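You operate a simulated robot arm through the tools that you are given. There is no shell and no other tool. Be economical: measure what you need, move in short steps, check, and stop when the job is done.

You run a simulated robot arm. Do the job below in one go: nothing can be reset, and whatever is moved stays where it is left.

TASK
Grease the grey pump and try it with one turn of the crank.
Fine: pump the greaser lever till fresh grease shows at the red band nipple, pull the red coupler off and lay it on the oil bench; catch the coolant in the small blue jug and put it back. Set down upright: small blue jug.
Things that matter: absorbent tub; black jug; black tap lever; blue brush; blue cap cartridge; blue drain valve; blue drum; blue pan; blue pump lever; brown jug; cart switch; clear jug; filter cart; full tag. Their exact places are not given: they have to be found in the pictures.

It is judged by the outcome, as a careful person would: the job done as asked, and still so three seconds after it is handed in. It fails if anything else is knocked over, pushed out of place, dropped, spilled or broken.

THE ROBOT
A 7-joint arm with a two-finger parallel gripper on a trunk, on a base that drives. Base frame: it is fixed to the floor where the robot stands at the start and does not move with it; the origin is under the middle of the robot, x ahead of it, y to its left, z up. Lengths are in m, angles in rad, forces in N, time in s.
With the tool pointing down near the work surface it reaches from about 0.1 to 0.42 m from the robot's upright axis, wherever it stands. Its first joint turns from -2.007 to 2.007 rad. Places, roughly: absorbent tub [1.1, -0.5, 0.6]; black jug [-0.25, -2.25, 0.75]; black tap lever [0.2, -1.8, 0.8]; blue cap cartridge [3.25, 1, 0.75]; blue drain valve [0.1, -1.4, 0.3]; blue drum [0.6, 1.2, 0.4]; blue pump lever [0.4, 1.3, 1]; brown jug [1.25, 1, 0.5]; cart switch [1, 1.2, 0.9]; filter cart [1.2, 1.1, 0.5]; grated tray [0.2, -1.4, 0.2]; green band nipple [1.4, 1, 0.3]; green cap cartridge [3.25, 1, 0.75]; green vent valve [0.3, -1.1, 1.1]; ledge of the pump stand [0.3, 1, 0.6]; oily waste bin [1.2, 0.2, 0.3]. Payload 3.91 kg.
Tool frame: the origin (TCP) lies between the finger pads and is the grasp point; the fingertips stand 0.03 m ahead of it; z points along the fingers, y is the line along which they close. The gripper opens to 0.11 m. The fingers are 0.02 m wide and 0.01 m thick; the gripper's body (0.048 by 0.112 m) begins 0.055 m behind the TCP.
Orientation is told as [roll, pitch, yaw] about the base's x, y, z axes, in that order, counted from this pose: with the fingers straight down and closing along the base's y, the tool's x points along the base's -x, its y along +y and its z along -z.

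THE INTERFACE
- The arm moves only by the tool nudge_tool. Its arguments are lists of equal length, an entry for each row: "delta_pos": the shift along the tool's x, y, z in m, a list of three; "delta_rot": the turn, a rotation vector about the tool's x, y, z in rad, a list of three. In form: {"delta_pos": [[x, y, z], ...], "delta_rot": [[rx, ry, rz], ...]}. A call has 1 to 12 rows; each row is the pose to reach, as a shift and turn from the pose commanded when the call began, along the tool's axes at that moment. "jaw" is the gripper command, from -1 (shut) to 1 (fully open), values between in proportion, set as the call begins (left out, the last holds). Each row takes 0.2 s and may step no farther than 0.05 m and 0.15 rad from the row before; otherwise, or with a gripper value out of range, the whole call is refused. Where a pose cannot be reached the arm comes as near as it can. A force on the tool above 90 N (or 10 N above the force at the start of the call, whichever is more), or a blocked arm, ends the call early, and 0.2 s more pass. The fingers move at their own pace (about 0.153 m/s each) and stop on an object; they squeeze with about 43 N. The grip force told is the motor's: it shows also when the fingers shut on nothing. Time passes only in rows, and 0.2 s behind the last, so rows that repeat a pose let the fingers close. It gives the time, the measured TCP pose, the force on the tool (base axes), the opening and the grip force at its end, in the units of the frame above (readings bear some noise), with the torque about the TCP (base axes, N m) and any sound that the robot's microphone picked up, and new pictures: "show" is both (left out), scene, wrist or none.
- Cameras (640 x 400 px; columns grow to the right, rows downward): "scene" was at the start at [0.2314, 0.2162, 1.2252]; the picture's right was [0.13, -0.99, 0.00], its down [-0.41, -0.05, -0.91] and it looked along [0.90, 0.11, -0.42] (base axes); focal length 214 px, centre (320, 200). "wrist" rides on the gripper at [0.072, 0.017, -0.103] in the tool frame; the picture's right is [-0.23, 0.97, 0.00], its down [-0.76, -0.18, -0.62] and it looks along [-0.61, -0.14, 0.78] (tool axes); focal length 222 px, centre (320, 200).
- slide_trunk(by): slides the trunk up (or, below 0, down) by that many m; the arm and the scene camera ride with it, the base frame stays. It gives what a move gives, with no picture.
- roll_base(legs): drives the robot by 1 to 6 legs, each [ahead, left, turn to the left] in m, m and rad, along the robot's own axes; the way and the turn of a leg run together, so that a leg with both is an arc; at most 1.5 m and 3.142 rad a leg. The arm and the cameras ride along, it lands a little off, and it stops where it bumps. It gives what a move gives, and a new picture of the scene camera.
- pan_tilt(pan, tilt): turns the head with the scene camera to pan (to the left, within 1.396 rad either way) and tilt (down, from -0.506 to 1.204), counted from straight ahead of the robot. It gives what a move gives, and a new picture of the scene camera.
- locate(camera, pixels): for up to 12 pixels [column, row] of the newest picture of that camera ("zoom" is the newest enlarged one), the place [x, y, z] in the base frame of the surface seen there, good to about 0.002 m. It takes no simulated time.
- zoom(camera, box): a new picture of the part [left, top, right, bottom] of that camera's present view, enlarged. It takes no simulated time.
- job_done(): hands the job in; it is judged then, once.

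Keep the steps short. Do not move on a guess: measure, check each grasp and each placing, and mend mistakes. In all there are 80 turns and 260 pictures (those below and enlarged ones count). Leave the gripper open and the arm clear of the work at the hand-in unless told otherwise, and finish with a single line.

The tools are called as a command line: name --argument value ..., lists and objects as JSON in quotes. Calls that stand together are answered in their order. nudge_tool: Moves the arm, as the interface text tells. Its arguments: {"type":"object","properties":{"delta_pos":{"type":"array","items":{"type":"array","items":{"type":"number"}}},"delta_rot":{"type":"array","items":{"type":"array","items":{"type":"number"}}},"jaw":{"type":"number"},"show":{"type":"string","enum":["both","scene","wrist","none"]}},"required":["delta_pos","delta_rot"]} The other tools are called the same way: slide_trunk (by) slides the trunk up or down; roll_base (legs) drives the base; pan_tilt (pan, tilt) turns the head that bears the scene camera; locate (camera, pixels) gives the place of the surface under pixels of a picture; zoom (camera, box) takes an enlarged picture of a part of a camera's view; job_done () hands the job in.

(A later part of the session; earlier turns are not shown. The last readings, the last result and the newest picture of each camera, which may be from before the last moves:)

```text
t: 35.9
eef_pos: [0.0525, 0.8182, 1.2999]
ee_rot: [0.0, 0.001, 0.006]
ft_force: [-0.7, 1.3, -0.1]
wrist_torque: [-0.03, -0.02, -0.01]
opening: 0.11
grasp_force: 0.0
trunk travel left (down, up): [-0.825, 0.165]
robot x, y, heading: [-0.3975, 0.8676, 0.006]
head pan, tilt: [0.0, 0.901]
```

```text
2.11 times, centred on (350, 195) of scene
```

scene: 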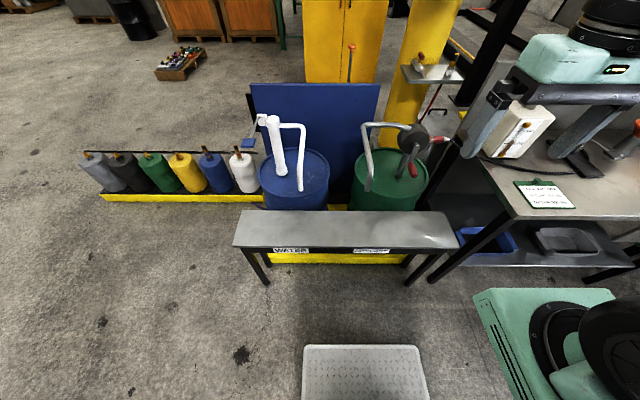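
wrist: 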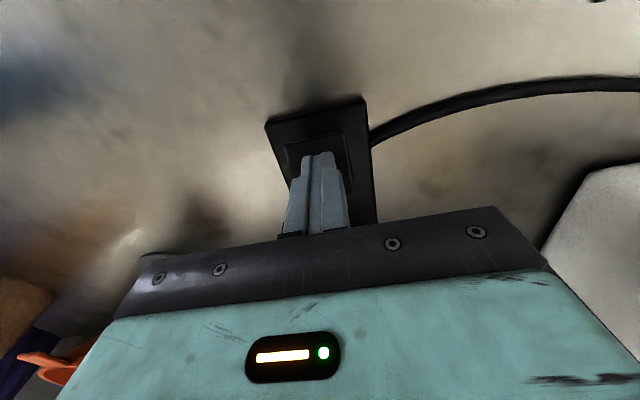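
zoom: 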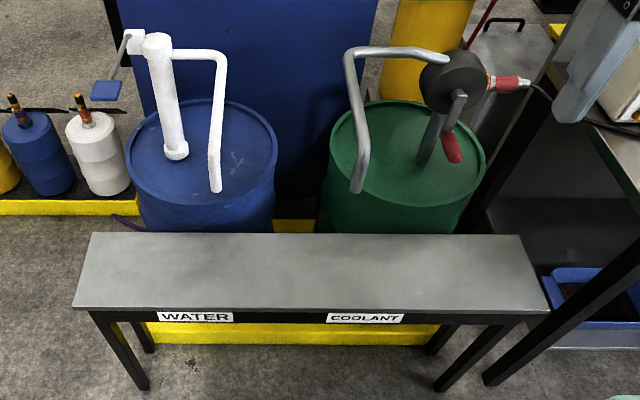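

Plate front is 0.30 ahead of centre, tray front at x 0.40, legs' inner face at y 0.525: driving 0.455 ahead leaves 0.04 and 0.06 m. Driving in.

roll_base --legs '[[0.455, 0, -0.005]]'

pan_tilt --pan -0.6 --tilt 0.95

```text
t: 38.6
eef_pos: [0.495, 0.8177, 1.2989]
ee_rot: [-0.001, 0.0, 0.003]
ft_force: [0.2, 0.2, -0.8]
wrist_torque: [0.0, 0.01, -0.01]
opening: 0.11
grasp_force: 0.1
trunk travel left (down, up): [-0.825, 0.165]
robot x, y, heading: [0.0462, 0.8704, 0.0]
head pan, tilt: [0.0, 0.901]
```

scene: 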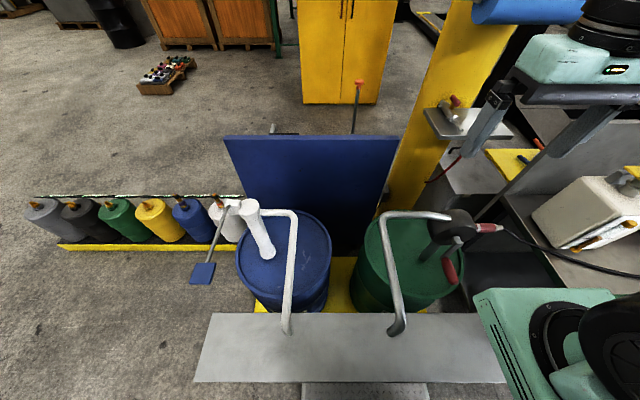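

```text
t: 39.6
eef_pos: [0.4961, 0.8186, 1.2992]
ee_rot: [0.0, 0.0, 0.003]
ft_force: [0.1, 0.3, -0.7]
wrist_torque: [-0.02, 0.0, 0.01]
opening: 0.1101
grasp_force: 0.2
trunk travel left (down, up): [-0.825, 0.165]
robot x, y, heading: [0.0496, 0.873, 0.003]
head pan, tilt: [-0.6, 0.949]
```

scene: 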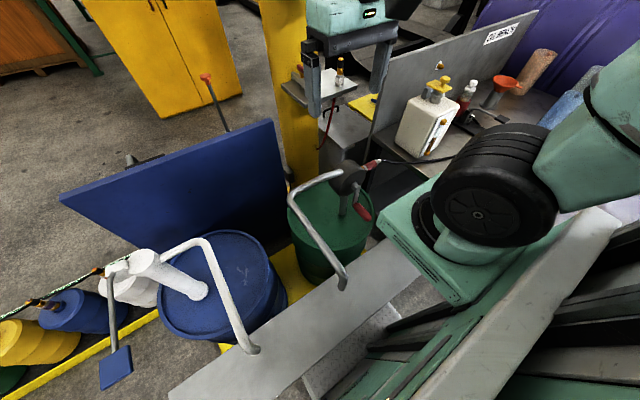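

Standing at (0.05, 0.872). Now I measure the coupler exactly from here.

zoom --camera "scene" --box '[310, 130, 430, 230]'

zoom --camera "wrist" --box '[0, 0, 640, 240]'

```text
4.00 times, centred on (370, 180) of scene
```

zoom: 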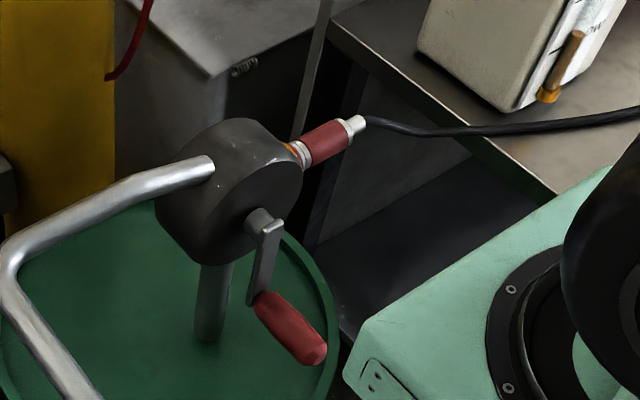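

```text
1.00 times, centred on (320, 120) of wrist (not enlarged: the box is as wide or as high as the picture)
```

zoom: 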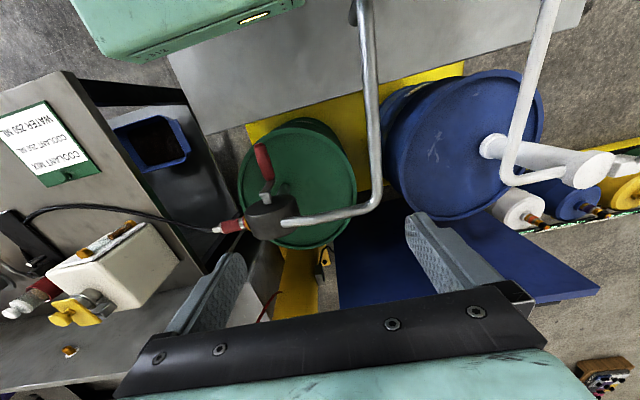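

zoom --camera "wrist" --box '[190, 130, 350, 250]'

locate --camera "zoom" --pixels '[[140, 380], [170, 380], [195, 375], [215, 365], [165, 370], [170, 395], [100, 390], [290, 180], [260, 80], [290, 300], [300, 240]]'

```text
3.33 times, centred on (270, 190) of wrist
```

zoom: 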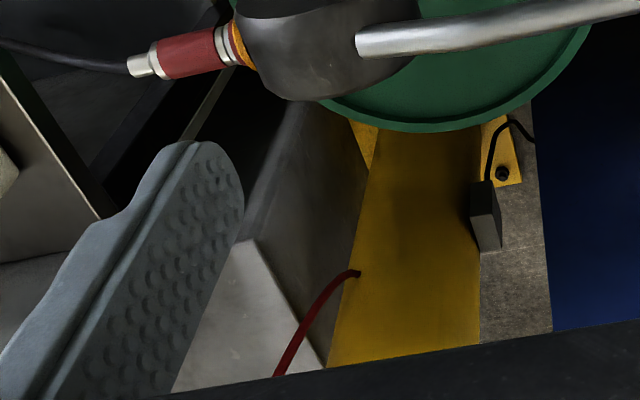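

```text
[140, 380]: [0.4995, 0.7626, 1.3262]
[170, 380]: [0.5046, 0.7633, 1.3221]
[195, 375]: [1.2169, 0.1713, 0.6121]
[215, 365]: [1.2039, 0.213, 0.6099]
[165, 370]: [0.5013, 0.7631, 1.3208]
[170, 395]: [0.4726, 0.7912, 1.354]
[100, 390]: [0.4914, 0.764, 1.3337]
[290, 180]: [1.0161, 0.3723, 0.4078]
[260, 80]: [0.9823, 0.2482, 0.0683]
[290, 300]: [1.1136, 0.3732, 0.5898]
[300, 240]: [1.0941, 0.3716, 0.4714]
```

locate --camera "zoom" --pixels '[[165, 50], [190, 40], [190, 72], [190, 55], [218, 55], [212, 38], [225, 65], [140, 66], [300, 60], [250, 60], [230, 45]]'

locate --camera "wrist" --pixels '[[262, 155], [270, 175], [267, 187], [258, 148], [268, 205]]'

```text
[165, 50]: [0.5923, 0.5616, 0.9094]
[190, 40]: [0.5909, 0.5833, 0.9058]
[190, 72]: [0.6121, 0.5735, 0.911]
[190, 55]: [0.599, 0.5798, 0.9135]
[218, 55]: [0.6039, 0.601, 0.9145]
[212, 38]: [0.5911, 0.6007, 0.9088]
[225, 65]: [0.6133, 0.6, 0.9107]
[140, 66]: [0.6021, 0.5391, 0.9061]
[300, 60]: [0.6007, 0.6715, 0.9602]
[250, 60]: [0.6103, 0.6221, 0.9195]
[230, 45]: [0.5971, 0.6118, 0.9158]
```

```text
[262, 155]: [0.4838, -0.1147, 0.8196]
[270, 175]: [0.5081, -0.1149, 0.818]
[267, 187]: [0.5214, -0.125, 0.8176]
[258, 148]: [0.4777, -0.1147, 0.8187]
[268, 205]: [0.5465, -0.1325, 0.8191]
```

Coupler sleeve: axis along y, centre (0.602, 0.575, 0.902), radius about 0.012. I bring the open gripper over it, turned 90° with the camera on the free (−y) side.

nudge_tool --delta_pos '[[-0.009, -0.021, 0], [-0.018, -0.042, 0], [-0.027, -0.063, 0], [-0.036, -0.084, 0], [-0.045, -0.105, 0], [-0.054, -0.126, 0], [-0.063, -0.147, 0], [-0.072, -0.168, 0], [-0.081, -0.189, 0], [-0.09, -0.21, 0], [-0.099, -0.231, 0], [-0.106, -0.244, 0]]' --delta_rot '[[0, 0, -0.131], [0, 0, -0.262], [0, 0, -0.393], [0, 0, -0.524], [0, 0, -0.655], [0, 0, -0.786], [0, 0, -0.917], [0, 0, -1.048], [0, 0, -1.179], [0, 0, -1.31], [0, 0, -1.441], [0, 0, -1.571]]' --jaw 1 --show "none"

slide_trunk --by -0.2

pan_tilt --pan -0.6 --tilt 0.75

```text
t: 42.2
eef_pos: [0.6032, 0.5737, 1.2989]
ee_rot: [-0.002, 0.0, 1.575]
ft_force: [0.3, 0.7, 0.9]
wrist_torque: [0.0, 0.01, -0.01]
opening: 0.1101
grasp_force: 0.1
trunk travel left (down, up): [-0.825, 0.165]
robot x, y, heading: [0.0451, 0.8735, 0.003]
head pan, tilt: [-0.6, 0.949]
```

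```text
t: 44.4
eef_pos: [0.6022, 0.5723, 1.0978]
ee_rot: [0.001, -0.001, 1.574]
ft_force: [-0.1, 0.3, -0.4]
wrist_torque: [0.0, 0.02, 0.01]
opening: 0.11
grasp_force: 0.1
trunk travel left (down, up): [-0.625, 0.365]
robot x, y, heading: [0.0489, 0.8722, 0.001]
head pan, tilt: [-0.6, 0.949]
```

```text
t: 45.1
eef_pos: [0.6022, 0.5737, 1.1003]
ee_rot: [0.0, 0.0, 1.575]
ft_force: [-0.3, -0.5, -1.3]
wrist_torque: [0.02, 0.0, -0.05]
opening: 0.1099
grasp_force: 0.1
trunk travel left (down, up): [-0.625, 0.365]
robot x, y, heading: [0.0456, 0.8747, 0.006]
head pan, tilt: [-0.6, 0.75]
```

scene: 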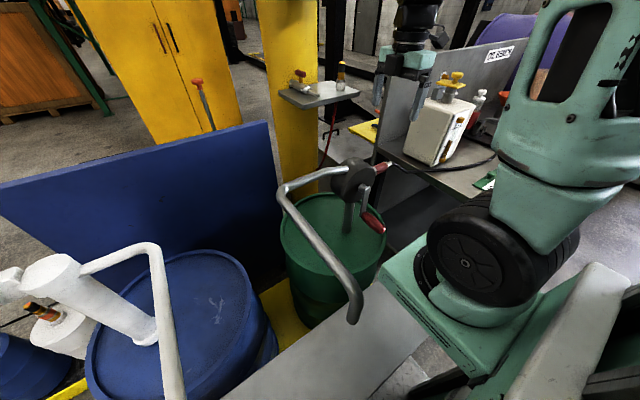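

Gripper is above the coupler. I check that the small shelf on the yellow column is clear of the descent.

locate --camera "scene" --pixels '[[355, 94], [310, 106], [282, 92], [378, 92], [345, 185], [300, 150]]'

nudge_tool --delta_pos '[[0, 0, 0.05], [0, 0, 0.1], [0, 0, 0.13]]' --delta_rot '[[0, 0, 0], [0, 0, 0], [0, 0, 0]]'

```text
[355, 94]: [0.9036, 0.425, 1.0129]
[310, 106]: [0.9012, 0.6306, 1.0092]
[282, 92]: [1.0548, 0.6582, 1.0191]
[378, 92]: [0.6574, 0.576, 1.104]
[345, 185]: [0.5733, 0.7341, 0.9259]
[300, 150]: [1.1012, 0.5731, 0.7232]
```

```text
t: 45.9
eef_pos: [0.6015, 0.5735, 0.9695]
ee_rot: [-0.001, -0.002, 1.574]
ft_force: [-0.4, 0.8, 0.4]
wrist_torque: [0.0, -0.02, -0.02]
opening: 0.1099
grasp_force: 0.1
trunk travel left (down, up): [-0.625, 0.365]
robot x, y, heading: [0.0431, 0.8718, -0.0]
head pan, tilt: [-0.6, 0.75]
```

scene: 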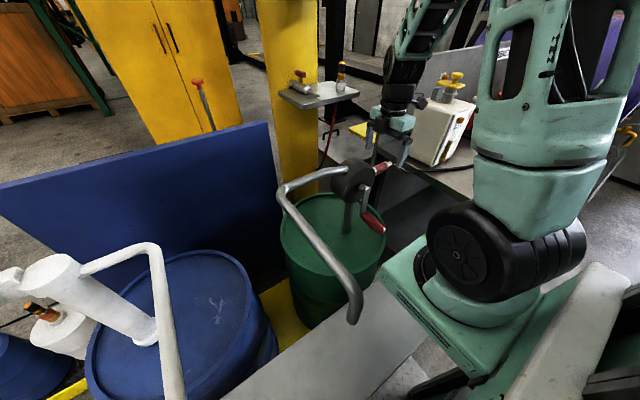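
wrist: 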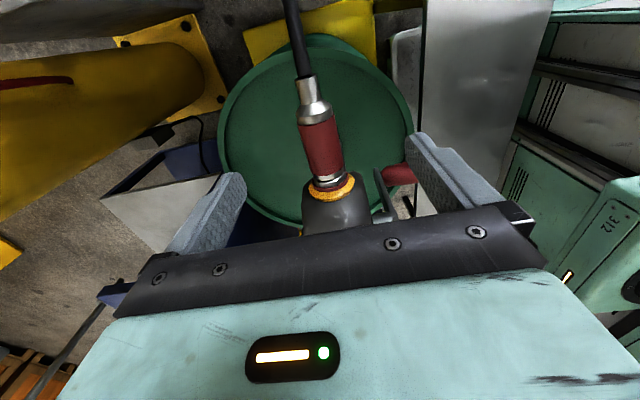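

The coupler lies between the fingers at (322,145). I descend to it and close.

nudge_tool --delta_pos '[[0, 0, 0.035], [0, 0, 0.066]]' --delta_rot '[[0, 0, 0], [0, 0, 0]]'

nudge_tool --delta_pos '[[0, 0, 0], [0, 0, 0], [0, 0, 0]]' --delta_rot '[[0, 0, 0], [0, 0, 0], [0, 0, 0]]' --jaw -1

```text
t: 46.5
eef_pos: [0.6013, 0.5731, 0.9041]
ee_rot: [0.001, 0.001, 1.575]
ft_force: [-1.2, 0.2, -0.3]
wrist_torque: [-0.03, -0.06, -0.04]
opening: 0.1101
grasp_force: 0.1
trunk travel left (down, up): [-0.625, 0.365]
robot x, y, heading: [0.0467, 0.8708, 0.003]
head pan, tilt: [-0.6, 0.75]
```

scene: 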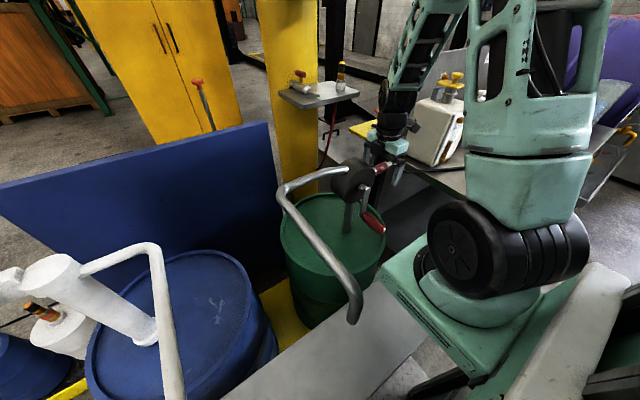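
wrist: 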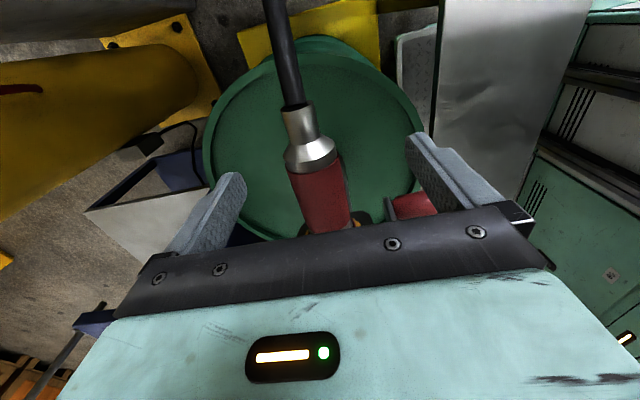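

```text
t: 47.3
eef_pos: [0.602, 0.5727, 0.9042]
ee_rot: [-0.003, -0.001, 1.571]
ft_force: [5.4, 0.2, -3.5]
wrist_torque: [-0.06, -0.05, -0.7]
opening: 0.0281
grasp_force: 42.9
trunk travel left (down, up): [-0.625, 0.365]
robot x, y, heading: [0.0469, 0.8704, 0.005]
head pan, tilt: [-0.6, 0.75]
```

scene: 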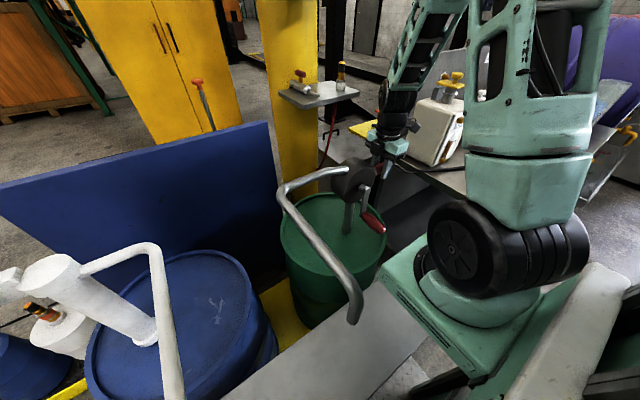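
wrist: 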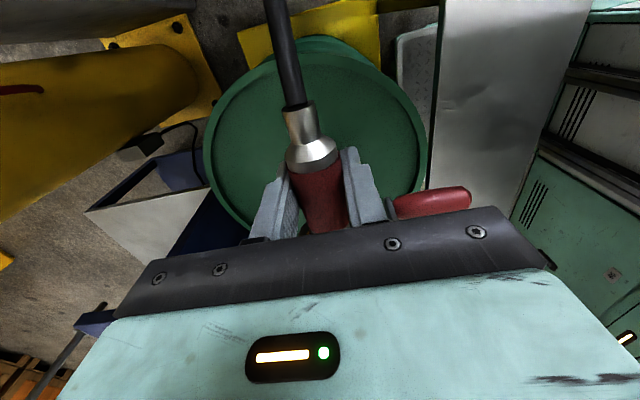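

Firm grasp (opening 0.028, 43 N). I pull straight off along −y (tool +x).

nudge_tool --delta_pos '[[0.01, 0, 0], [0.02, 0, 0], [0.03, 0, 0], [0.045, 0, 0], [0.06, 0, -0.005]]' --delta_rot '[[0, 0, 0], [0, 0, 0], [0, 0, 0], [0, 0, 0], [0, 0, 0]]'

```text
t: 48.5
eef_pos: [0.6031, 0.5145, 0.9095]
ee_rot: [0.002, -0.001, 1.576]
ft_force: [0.5, -0.3, 0.0]
wrist_torque: [-0.01, 0.01, 0.01]
opening: 0.028
grasp_force: 43.2
trunk travel left (down, up): [-0.625, 0.365]
robot x, y, heading: [0.0442, 0.8746, -0.0]
head pan, tilt: [-0.6, 0.75]
```

scene: 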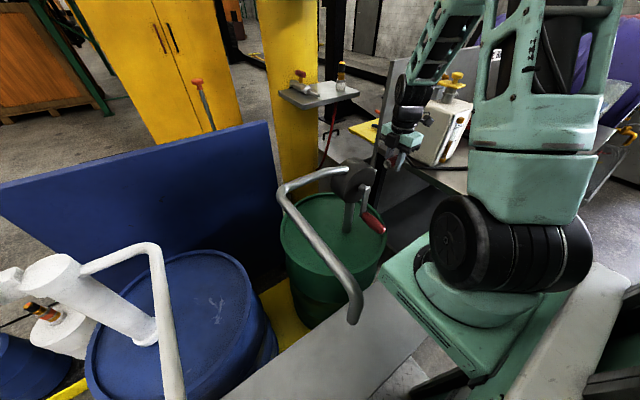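
wrist: 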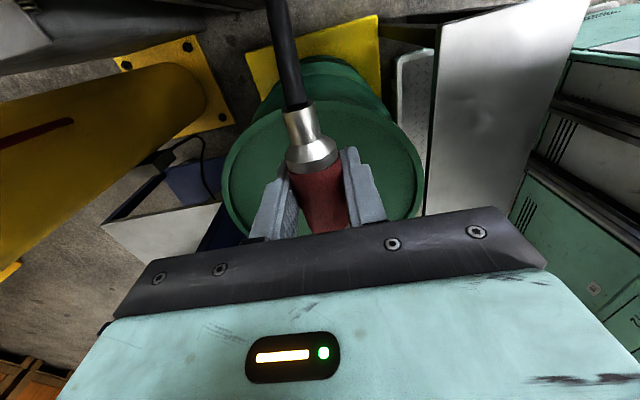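

The coupler is off cleanly and free. Now I measure the bench's left edge and free area for laying it down.

zoom --camera "scene" --box '[360, 90, 500, 220]'

locate --camera "scene" --pixels '[[425, 172], [440, 182], [460, 192], [435, 160], [415, 165], [450, 165], [430, 150], [415, 150]]'

```text
3.08 times, centred on (430, 155) of scene
```

zoom: 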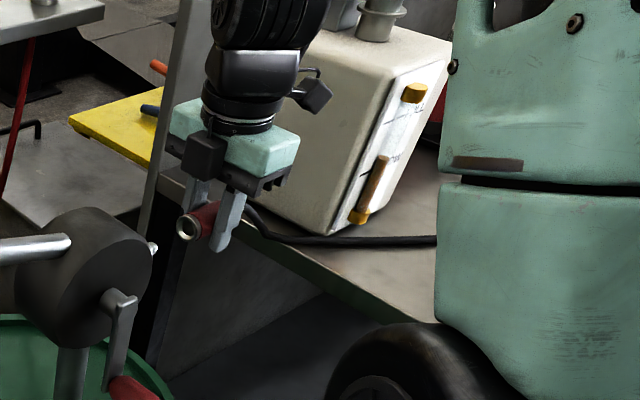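

```text
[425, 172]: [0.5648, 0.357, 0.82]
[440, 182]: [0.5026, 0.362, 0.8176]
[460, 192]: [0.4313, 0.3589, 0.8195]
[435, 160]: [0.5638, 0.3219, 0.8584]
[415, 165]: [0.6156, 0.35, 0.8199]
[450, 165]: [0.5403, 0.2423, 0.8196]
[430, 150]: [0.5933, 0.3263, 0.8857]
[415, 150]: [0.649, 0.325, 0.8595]
```

Bench edge is y=0.362 and the tank starts at x 0.56; the free patch is x 0.3–0.54. It's too far from this stand, so I lift and draw the coupler in, then drive out and sideways to lay it down comfortably.

nudge_tool --delta_pos '[[0, 0, -0.04], [-0.005, 0.036, -0.07], [-0.01, 0.072, -0.07], [-0.015, 0.108, -0.07], [-0.015, 0.143, -0.07]]' --delta_rot '[[0, 0, 0], [0, 0, 0], [0, 0, 0], [0, 0, 0], [0, 0, 0]]' --show "wrist"

roll_base --legs '[[-0.14, 0, 0], [0, -0.3, 0]]'

```text
t: 49.7
eef_pos: [0.4595, 0.5287, 0.9773]
ee_rot: [0.001, 0.0, 1.573]
ft_force: [-0.1, -0.4, -0.5]
wrist_torque: [0.01, 0.04, 0.01]
opening: 0.0278
grasp_force: 42.8
trunk travel left (down, up): [-0.625, 0.365]
robot x, y, heading: [0.047, 0.8676, 0.002]
head pan, tilt: [-0.6, 0.75]
```

wrist: 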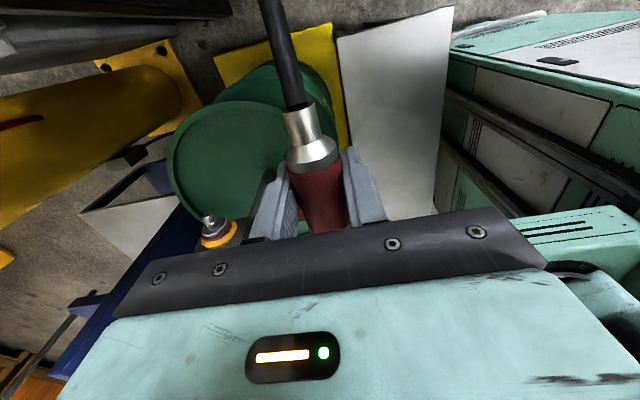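

```text
t: 52.7
eef_pos: [0.324, 0.2385, 0.9768]
ee_rot: [0.0, 0.002, 1.581]
ft_force: [0.1, -0.2, -0.8]
wrist_torque: [0.01, -0.03, -0.01]
opening: 0.0267
grasp_force: 42.9
trunk travel left (down, up): [-0.625, 0.365]
robot x, y, heading: [-0.0954, 0.5809, 0.004]
head pan, tilt: [-0.6, 0.75]
```

scene: 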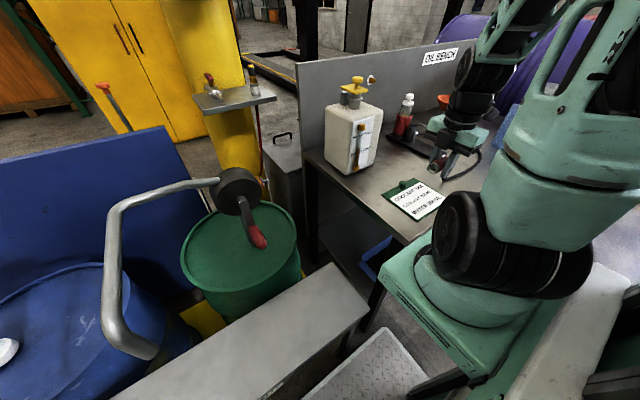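

Nothing disturbed; the nipple keeps its grease ring. Now I move the coupler over the free patch at (0.46, 0.30) and check.

nudge_tool --delta_pos '[[-0.017, -0.034, 0], [-0.034, -0.068, 0], [-0.05, -0.102, 0], [-0.063, -0.136, 0.0], [-0.063, -0.136, 0.045], [-0.063, -0.136, 0.085]]' --delta_rot '[[0, 0, 0], [0, 0, 0], [0, 0, 0], [0, 0, 0], [0, 0, 0], [0, 0, 0]]'

```text
t: 54.1
eef_pos: [0.4581, 0.3018, 0.8922]
ee_rot: [-0.001, 0.003, 1.581]
ft_force: [-0.1, -0.7, -0.4]
wrist_torque: [-0.02, 0.02, 0.0]
opening: 0.0271
grasp_force: 43.3
trunk travel left (down, up): [-0.625, 0.365]
robot x, y, heading: [-0.0935, 0.5823, 0.011]
head pan, tilt: [-0.6, 0.75]
```

scene: 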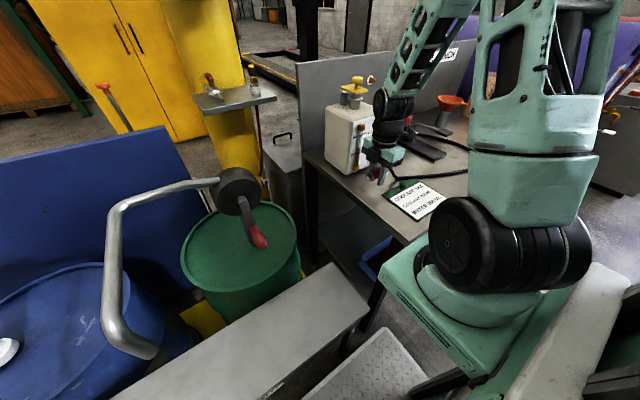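
wrist: 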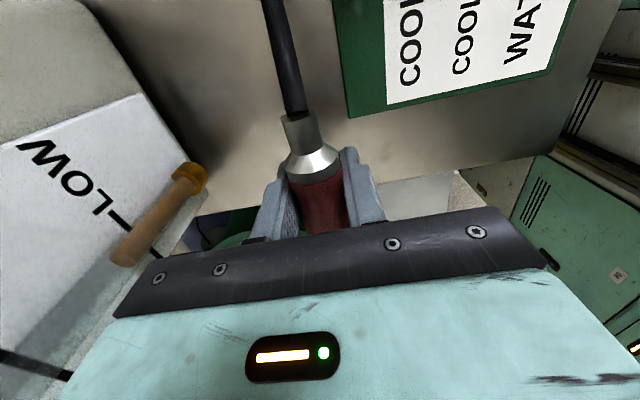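

The tank's gauge is close on the left (190,180); I check the gap before going lower.

locate --camera "wrist" --pixels '[[190, 178], [130, 250], [60, 300], [350, 100], [230, 170], [300, 120]]'

```text
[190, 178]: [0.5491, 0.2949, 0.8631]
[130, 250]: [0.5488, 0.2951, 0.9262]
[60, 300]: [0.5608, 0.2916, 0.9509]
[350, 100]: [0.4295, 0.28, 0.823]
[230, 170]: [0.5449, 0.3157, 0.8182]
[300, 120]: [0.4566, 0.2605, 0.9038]
```

Gap is 2.5 cm – fine. I lower until the fingertips nearly touch the bench and open only partly.

nudge_tool --delta_pos '[[0, 0, 0.02], [0, 0, 0.034], [0, 0, 0.039]]' --delta_rot '[[0, 0, 0], [0, 0, 0], [0, 0, 0]]' --show "wrist"

nudge_tool --delta_pos '[[0, 0, 0], [0, 0, 0], [0, 0, 0]]' --delta_rot '[[0, 0, 0], [0, 0, 0], [0, 0, 0]]' --jaw 0.0 --show "wrist"

```text
t: 54.9
eef_pos: [0.4583, 0.303, 0.8543]
ee_rot: [-0.001, -0.001, 1.578]
ft_force: [-0.4, -0.9, -0.6]
wrist_torque: [-0.01, 0.02, 0.01]
opening: 0.0273
grasp_force: 43.0
trunk travel left (down, up): [-0.625, 0.365]
robot x, y, heading: [-0.0937, 0.5795, 0.012]
head pan, tilt: [-0.6, 0.75]
```

wrist: 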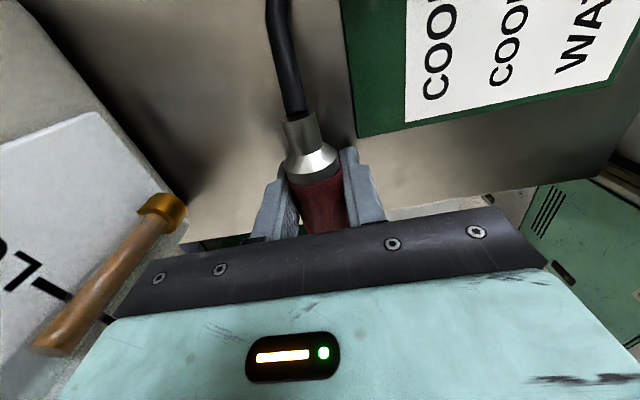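

```text
t: 55.7
eef_pos: [0.4587, 0.3018, 0.8536]
ee_rot: [0.0, -0.001, 1.578]
ft_force: [-0.5, -0.5, 0.2]
wrist_torque: [-0.02, 0.0, 0.0]
opening: 0.055
grasp_force: 0.1
trunk travel left (down, up): [-0.625, 0.365]
robot x, y, heading: [-0.0938, 0.5817, 0.003]
head pan, tilt: [-0.6, 0.75]
```

wrist: 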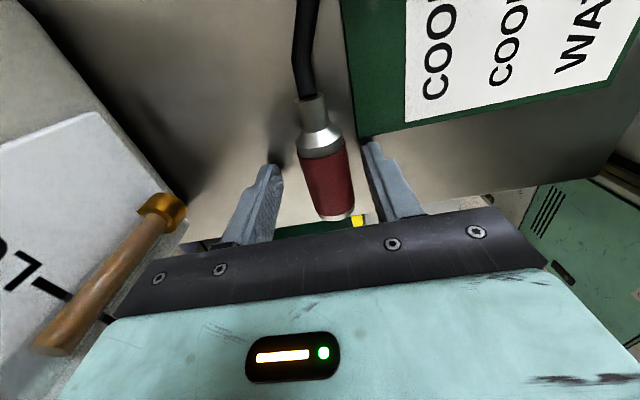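

The coupler lies on the bench at (330,180), free. I lift off, raise the trunk, back away and drive to the jug end of the bench.

nudge_tool --delta_pos '[[0, 0, -0.04], [0, 0, -0.08], [0, 0.04, -0.12], [0, 0.08, -0.14]]' --delta_rot '[[0, 0, 0], [0, 0, 0], [0, 0, 0], [0, 0, 0]]' --show "wrist"

slide_trunk --by 0.15

roll_base --legs '[[-0.2, 0, 0], [0, -0.8, 0]]'

pan_tilt --pan -0.3 --tilt 0.6

```text
refused: row 3 steps farther than a row can; nothing moved
```

```text
t: 57.4
eef_pos: [0.4599, 0.3027, 1.0042]
ee_rot: [0.001, 0.001, 1.579]
ft_force: [0.7, 0.6, -0.5]
wrist_torque: [0.0, 0.01, -0.01]
opening: 0.0547
grasp_force: 0.0
trunk travel left (down, up): [-0.775, 0.215]
robot x, y, heading: [-0.0899, 0.5791, 0.003]
head pan, tilt: [-0.6, 0.75]
```

```text
t: 62.9
eef_pos: [0.2717, -0.492, 1.0038]
ee_rot: [-0.001, 0.001, 1.589]
ft_force: [-0.4, 0.0, -0.6]
wrist_torque: [0.03, 0.02, 0.01]
opening: 0.0549
grasp_force: 0.1
trunk travel left (down, up): [-0.775, 0.215]
robot x, y, heading: [-0.2862, -0.2191, 0.015]
head pan, tilt: [-0.6, 0.75]
```

scene: 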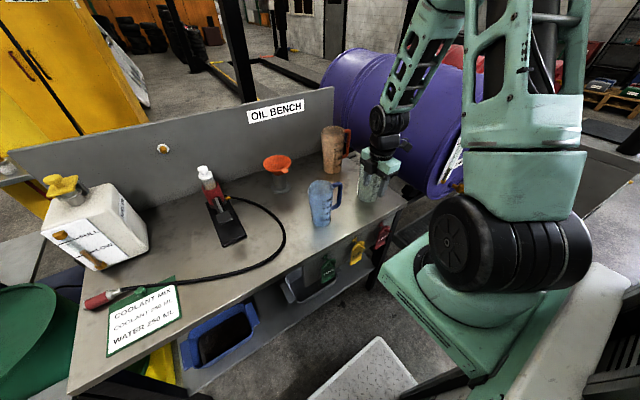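

```text
t: 63.7
eef_pos: [0.2718, -0.4929, 1.003]
ee_rot: [-0.001, 0.0, 1.588]
ft_force: [-0.7, 0.2, 0.1]
wrist_torque: [0.04, -0.02, 0.0]
opening: 0.0549
grasp_force: 0.1
trunk travel left (down, up): [-0.775, 0.215]
robot x, y, heading: [-0.2831, -0.2177, 0.015]
head pan, tilt: [-0.3, 0.6]
```

scene: 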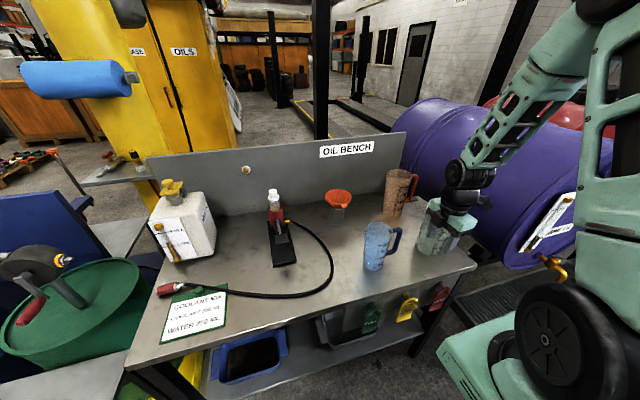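

The lift row was refused, so the fingers travelled at z≈1.0; nothing looks disturbed, but I check the gripper against the clear jug, the coupler, and measure the blue jug.

zoom --camera "scene" --box '[340, 150, 500, 290]'

zoom --camera "scene" --box '[130, 240, 290, 360]'

locate --camera "scene" --pixels '[[165, 291], [178, 288], [378, 222], [376, 250], [372, 266], [396, 236], [364, 235], [390, 228], [432, 240], [430, 205], [436, 225], [400, 190]]'

```text
2.86 times, centred on (420, 220) of scene
```

zoom: 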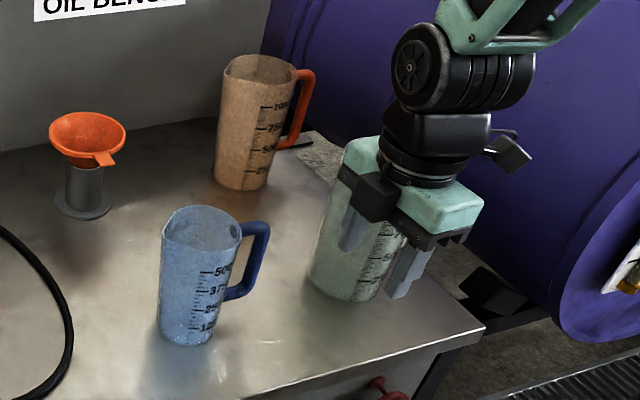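

```text
3.33 times, centred on (210, 300) of scene
```

zoom: 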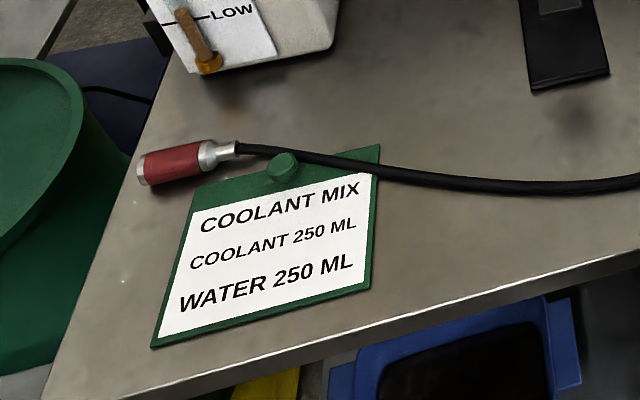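

```text
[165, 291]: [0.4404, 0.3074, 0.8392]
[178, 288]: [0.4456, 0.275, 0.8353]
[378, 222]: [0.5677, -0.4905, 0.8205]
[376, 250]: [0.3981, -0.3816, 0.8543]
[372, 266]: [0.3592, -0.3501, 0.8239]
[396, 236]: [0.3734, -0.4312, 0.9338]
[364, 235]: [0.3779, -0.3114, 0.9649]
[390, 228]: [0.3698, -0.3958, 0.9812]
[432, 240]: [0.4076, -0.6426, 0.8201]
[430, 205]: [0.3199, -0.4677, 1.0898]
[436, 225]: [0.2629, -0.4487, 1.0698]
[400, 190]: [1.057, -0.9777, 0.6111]
```

The coupler is well on the bench (0.44, 0.30). I raise the trunk for clearance and measure the blue jug's rim and handle.

slide_trunk --by 0.12

pan_tilt --pan -0.3 --tilt 0.8

zoom --camera "scene" --box '[300, 130, 460, 230]'

```text
t: 65.2
eef_pos: [0.2724, -0.4925, 1.1242]
ee_rot: [0.001, 0.0, 1.587]
ft_force: [-0.7, -0.3, 0.2]
wrist_torque: [0.02, 0.01, 0.01]
opening: 0.0551
grasp_force: 0.0
trunk travel left (down, up): [-0.895, 0.095]
robot x, y, heading: [-0.2837, -0.2199, 0.016]
head pan, tilt: [-0.3, 0.6]
```

```text
t: 65.9
eef_pos: [0.272, -0.4917, 1.1246]
ee_rot: [-0.001, 0.0, 1.588]
ft_force: [0.0, -0.1, -1.1]
wrist_torque: [-0.03, -0.02, 0.0]
opening: 0.0547
grasp_force: 0.1
trunk travel left (down, up): [-0.895, 0.095]
robot x, y, heading: [-0.2765, -0.2157, 0.016]
head pan, tilt: [-0.3, 0.799]
```

scene: 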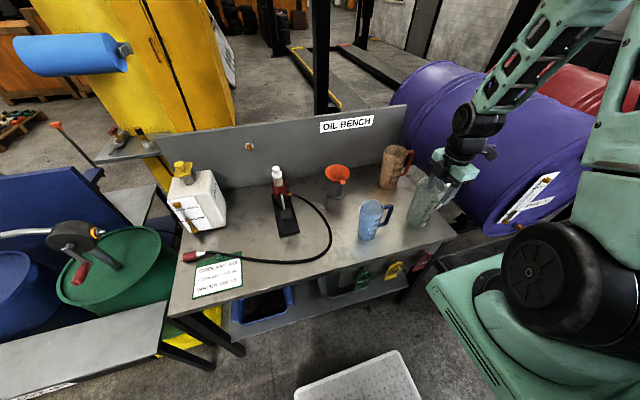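

```text
4.00 times, centred on (380, 180) of scene
```

zoom: 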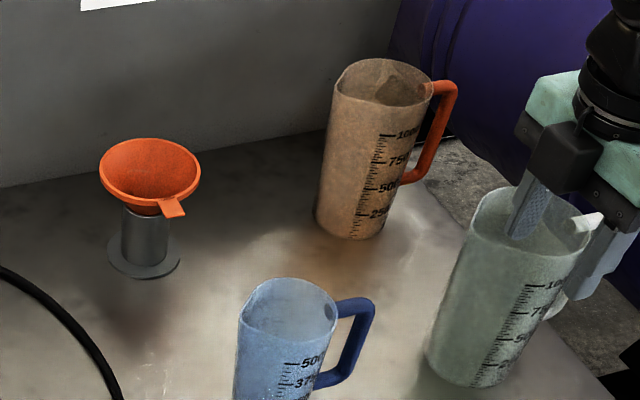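

locate --camera "zoom" --pixels '[[241, 312], [335, 322], [285, 280], [290, 337], [358, 305], [370, 312], [345, 365], [240, 380], [312, 380], [275, 370], [255, 288], [318, 287]]'

zoom --camera "scene" --box '[330, 180, 450, 260]'

locate --camera "zoom" --pixels '[[160, 200], [190, 250], [160, 300], [200, 310], [215, 300], [230, 200], [255, 230], [280, 215], [305, 150], [150, 150], [240, 155], [195, 180]]'

```text
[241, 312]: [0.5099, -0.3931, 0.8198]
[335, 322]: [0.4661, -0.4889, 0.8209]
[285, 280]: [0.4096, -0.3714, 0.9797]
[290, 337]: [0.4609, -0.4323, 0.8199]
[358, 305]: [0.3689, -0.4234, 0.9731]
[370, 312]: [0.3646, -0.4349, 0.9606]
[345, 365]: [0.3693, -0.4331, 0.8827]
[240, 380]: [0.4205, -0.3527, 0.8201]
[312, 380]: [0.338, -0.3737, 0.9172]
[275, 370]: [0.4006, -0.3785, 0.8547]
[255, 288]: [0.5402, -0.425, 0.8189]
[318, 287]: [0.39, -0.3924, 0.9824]
```

```text
5.00 times, centred on (390, 220) of scene
```

zoom: 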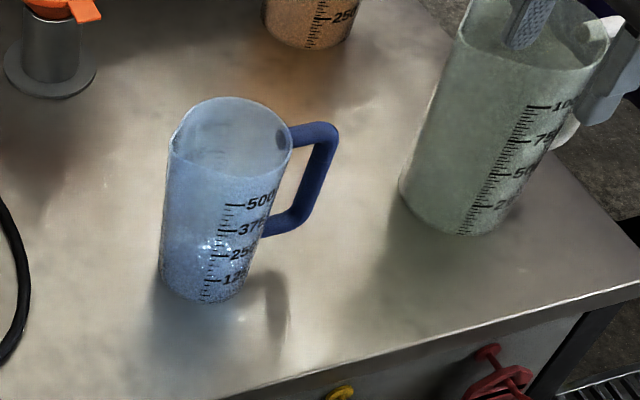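

```text
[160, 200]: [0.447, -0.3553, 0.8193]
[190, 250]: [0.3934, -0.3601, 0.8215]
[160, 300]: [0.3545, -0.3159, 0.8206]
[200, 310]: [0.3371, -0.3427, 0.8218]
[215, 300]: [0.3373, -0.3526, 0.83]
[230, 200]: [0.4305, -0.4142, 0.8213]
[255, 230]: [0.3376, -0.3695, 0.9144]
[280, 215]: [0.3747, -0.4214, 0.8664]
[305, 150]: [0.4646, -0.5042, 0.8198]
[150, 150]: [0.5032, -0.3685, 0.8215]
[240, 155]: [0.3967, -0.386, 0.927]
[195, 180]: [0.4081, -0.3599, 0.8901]
```

Blue jug: centre about (0.373, −0.354), radius 0.04, rim z 0.98, handle toward −y. Because the spout hangs above where the jug must stand, I'll hold its body from the side with a level tool, heading away from the handle. I first reposition the base to the left.

roll_base --legs '[[0, 0.34, -0.015], [0.17, 0, 0]]'

nudge_tool --delta_pos '[[0, 0, 0], [0, 0, 0], [0, 0, 0], [0, 0, 0], [0, 0, 0], [0, 0, 0], [0, 0, 0], [0, 0, 0], [0, 0, 0], [0, 0, 0], [0, 0, 0]]' --delta_rot '[[0, 0.143, 0], [0, 0.286, 0], [0, 0.429, 0], [0, 0.572, 0], [0, 0.715, 0], [0, 0.858, 0], [0, 1.0, 0], [0, 1.143, 0], [0, 1.286, 0], [0, 1.429, 0], [0, 1.571, 0]]' --jaw 1

```text
t: 69.2
eef_pos: [0.4328, -0.1614, 1.1245]
ee_rot: [0.001, -0.001, 1.568]
ft_force: [0.0, -0.4, 0.0]
wrist_torque: [0.0, 0.03, 0.03]
opening: 0.0549
grasp_force: 0.0
trunk travel left (down, up): [-0.895, 0.095]
robot x, y, heading: [-0.1118, 0.1257, -0.007]
head pan, tilt: [-0.3, 0.799]
```

scene: 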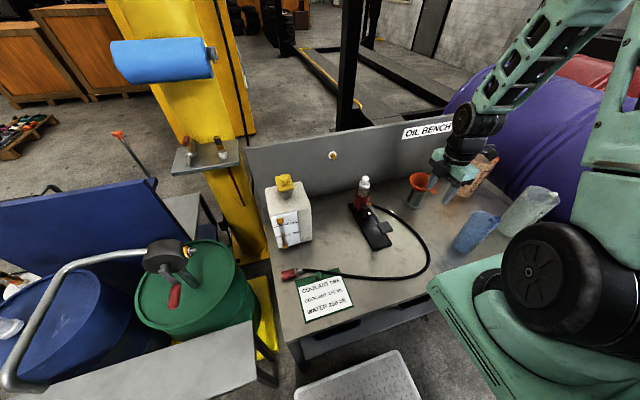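

```text
t: 71.6
eef_pos: [0.4324, -0.1601, 1.1261]
ee_rot: [-2.142, 1.57, -0.575]
ft_force: [-1.0, 0.9, -0.5]
wrist_torque: [0.03, -0.03, 0.02]
opening: 0.11
grasp_force: 0.0
trunk travel left (down, up): [-0.895, 0.095]
robot x, y, heading: [-0.1152, 0.1236, -0.004]
head pan, tilt: [-0.3, 0.799]
```

scene: 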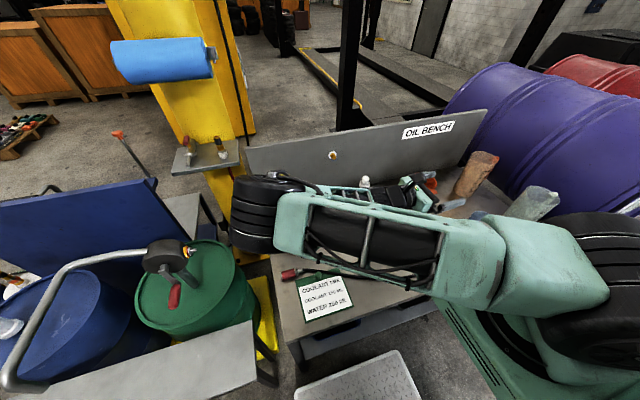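
wrist: 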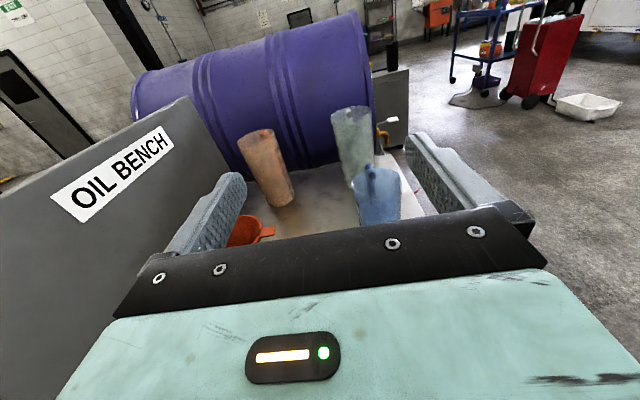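

The level pose works, camera on top, jug ahead at (378,190). The elbow swung left over the bench, so I check its clearance over the tank before lowering.

locate --camera "scene" --pixels '[[265, 190], [245, 240], [300, 240], [340, 200], [390, 250], [430, 290], [405, 190], [480, 280], [360, 268]]'

locate --camera "wrist" --pixels '[[356, 175], [400, 175], [375, 170], [375, 190], [340, 115], [240, 235], [360, 200], [395, 205], [265, 235]]'

zoom --camera "wrist" --box '[200, 90, 440, 240]'

```text
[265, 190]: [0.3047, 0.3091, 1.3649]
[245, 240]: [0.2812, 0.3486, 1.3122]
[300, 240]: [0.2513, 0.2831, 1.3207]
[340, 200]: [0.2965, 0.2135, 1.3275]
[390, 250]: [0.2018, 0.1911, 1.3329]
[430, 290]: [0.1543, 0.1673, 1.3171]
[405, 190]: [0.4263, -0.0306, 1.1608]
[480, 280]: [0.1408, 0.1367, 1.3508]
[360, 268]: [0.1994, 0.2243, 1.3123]
```

```text
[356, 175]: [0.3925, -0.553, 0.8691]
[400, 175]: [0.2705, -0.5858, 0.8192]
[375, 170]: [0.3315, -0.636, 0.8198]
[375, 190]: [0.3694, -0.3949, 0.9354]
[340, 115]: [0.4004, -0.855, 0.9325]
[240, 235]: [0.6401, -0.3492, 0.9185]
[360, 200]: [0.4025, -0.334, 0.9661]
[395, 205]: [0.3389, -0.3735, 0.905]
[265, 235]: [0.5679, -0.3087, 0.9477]
```

```text
2.67 times, centred on (320, 165) of wrist
```

zoom: 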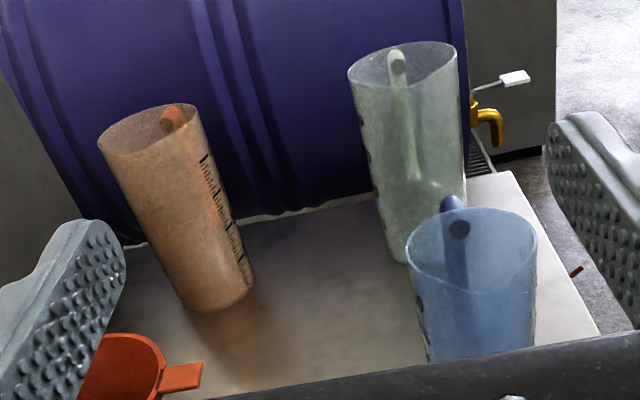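

The handle is on the far side, so a level grasp heading −75° is free of it. I align the pre‑grasp 0.13 m short of the jug, then lower the trunk to z≈0.92.

nudge_tool --delta_pos '[[0, 0.032, 0.023], [0, 0.064, 0.046], [0, 0.094, 0.069]]' --delta_rot '[[0.09, 0, 0], [0.18, 0, 0], [0.26, 0, 0]]' --show "none"

slide_trunk --by -0.12

pan_tilt --pan -0.35 --tilt 0.85

zoom --camera "wrist" --box '[120, 60, 520, 260]'

```text
t: 72.6
eef_pos: [0.3552, -0.2047, 1.0984]
ee_rot: [-0.569, 1.446, 1.255]
ft_force: [0.8, -0.3, -1.0]
wrist_torque: [-0.04, -0.02, 0.0]
opening: 0.1098
grasp_force: 0.0
out of reach, approached as far as the arm can: row 3
trunk travel left (down, up): [-0.895, 0.095]
robot x, y, heading: [-0.1146, 0.1256, -0.007]
head pan, tilt: [-0.3, 0.799]
stopped in row 3: the arm was blocked; the commanded pose is now the measured one
```

```text
t: 74.1
eef_pos: [0.3544, -0.2053, 0.978]
ee_rot: [-0.568, 1.447, 1.256]
ft_force: [0.3, -0.7, -0.3]
wrist_torque: [-0.01, 0.01, -0.01]
opening: 0.1099
grasp_force: 0.0
trunk travel left (down, up): [-0.775, 0.215]
robot x, y, heading: [-0.1149, 0.1236, -0.005]
head pan, tilt: [-0.3, 0.799]
```

```text
t: 74.7
eef_pos: [0.353, -0.2037, 0.9773]
ee_rot: [-0.566, 1.446, 1.258]
ft_force: [-0.6, 0.4, -0.3]
wrist_torque: [-0.04, 0.01, 0.03]
opening: 0.1103
grasp_force: 0.2
trunk travel left (down, up): [-0.775, 0.215]
robot x, y, heading: [-0.1141, 0.1269, -0.006]
head pan, tilt: [-0.351, 0.85]
```

scene: 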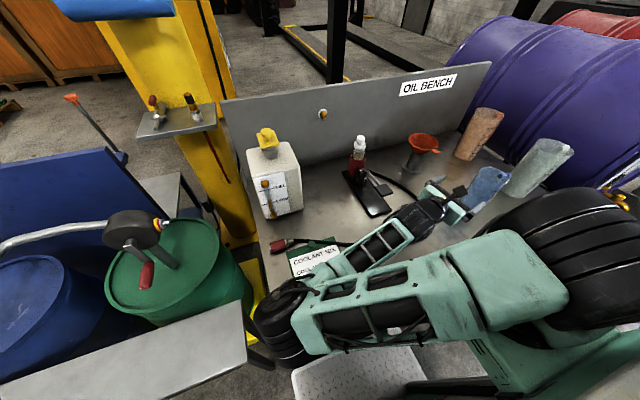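

```text
1.60 times, centred on (320, 160) of wrist
```

zoom: 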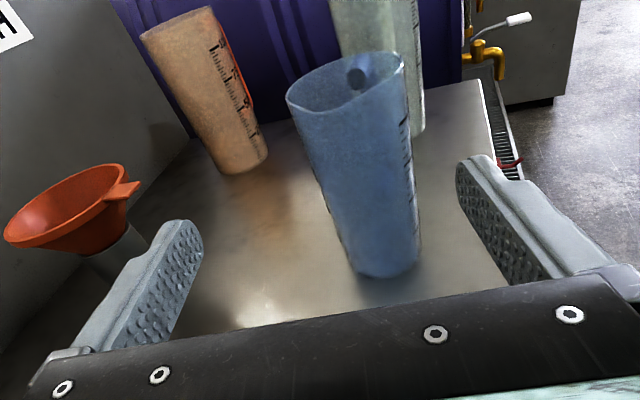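

The arm stopped slightly short (TCP 0.353, −0.204; about 6° nose‑down). Jug is ahead and a bit right. I try leveling the tool and shifting 2 cm toward the jug's line, moving forward a little to stay in reach.

nudge_tool --delta_pos '[[0, 0.008, 0.015], [0, 0.016, 0.03], [0, 0.022, 0.04]]' --delta_rot '[[0, 0.035, -0.022], [0, 0.07, -0.044], [0, 0.105, -0.066]]' --show "wrist"

```text
t: 75.5
eef_pos: [0.3558, -0.2066, 0.947]
ee_rot: [-0.527, 1.391, 1.292]
ft_force: [0.4, -0.5, -0.5]
wrist_torque: [-0.02, 0.03, -0.02]
opening: 0.11
grasp_force: 0.1
trunk travel left (down, up): [-0.775, 0.215]
robot x, y, heading: [-0.1142, 0.1238, -0.002]
head pan, tilt: [-0.351, 0.85]
stopped in row 3: the arm was blocked; the commanded pose is now the measured one
```

wrist: 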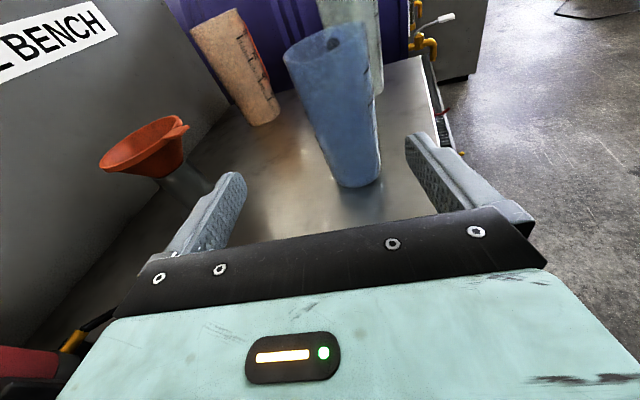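

That region is at the arm's limit (it droops). I go back to the earlier well-reached pose and will bring the arm to the jug with the base instead.

slide_trunk --by 0.12

nudge_tool --delta_pos '[[0.006, -0.029, -0.01], [0.012, -0.058, -0.02], [0.018, -0.088, -0.0294], [0.018, -0.088, -0.0294]]' --delta_rot '[[-0.083, 0.055, -0.023], [-0.165, 0.11, -0.047], [-0.248, 0.166, -0.07], [-0.248, 0.166, -0.07]]' --show "both"

```text
t: 77.0
eef_pos: [0.3539, -0.2068, 1.0668]
ee_rot: [-0.529, 1.394, 1.292]
ft_force: [0.5, 0.1, -0.3]
wrist_torque: [-0.02, 0.02, 0.0]
opening: 0.1101
grasp_force: 0.1
trunk travel left (down, up): [-0.895, 0.095]
robot x, y, heading: [-0.1116, 0.121, -0.004]
head pan, tilt: [-0.351, 0.85]
```

```text
t: 78.0
eef_pos: [0.4308, -0.1645, 1.0969]
ee_rot: [2.903, 1.563, -1.809]
ft_force: [-0.5, -0.4, 0.2]
wrist_torque: [0.04, 0.0, -0.04]
opening: 0.1103
grasp_force: 0.1
trunk travel left (down, up): [-0.895, 0.095]
robot x, y, heading: [-0.1154, 0.1268, -0.008]
head pan, tilt: [-0.351, 0.85]
```

scene: 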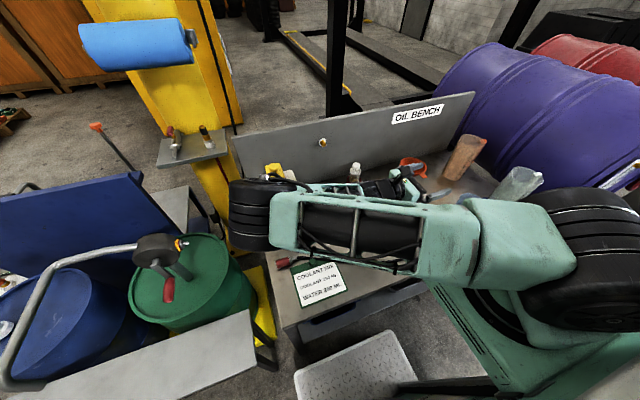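
wrist: 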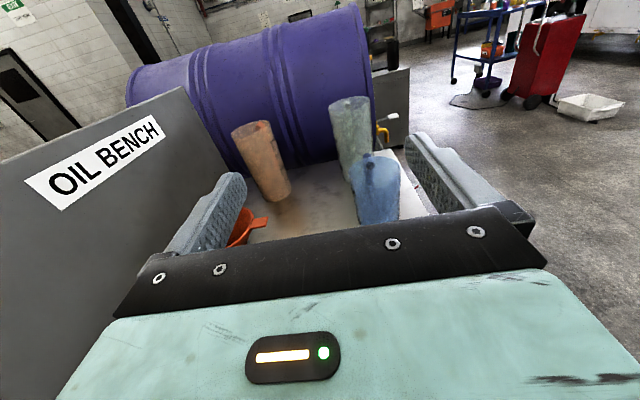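

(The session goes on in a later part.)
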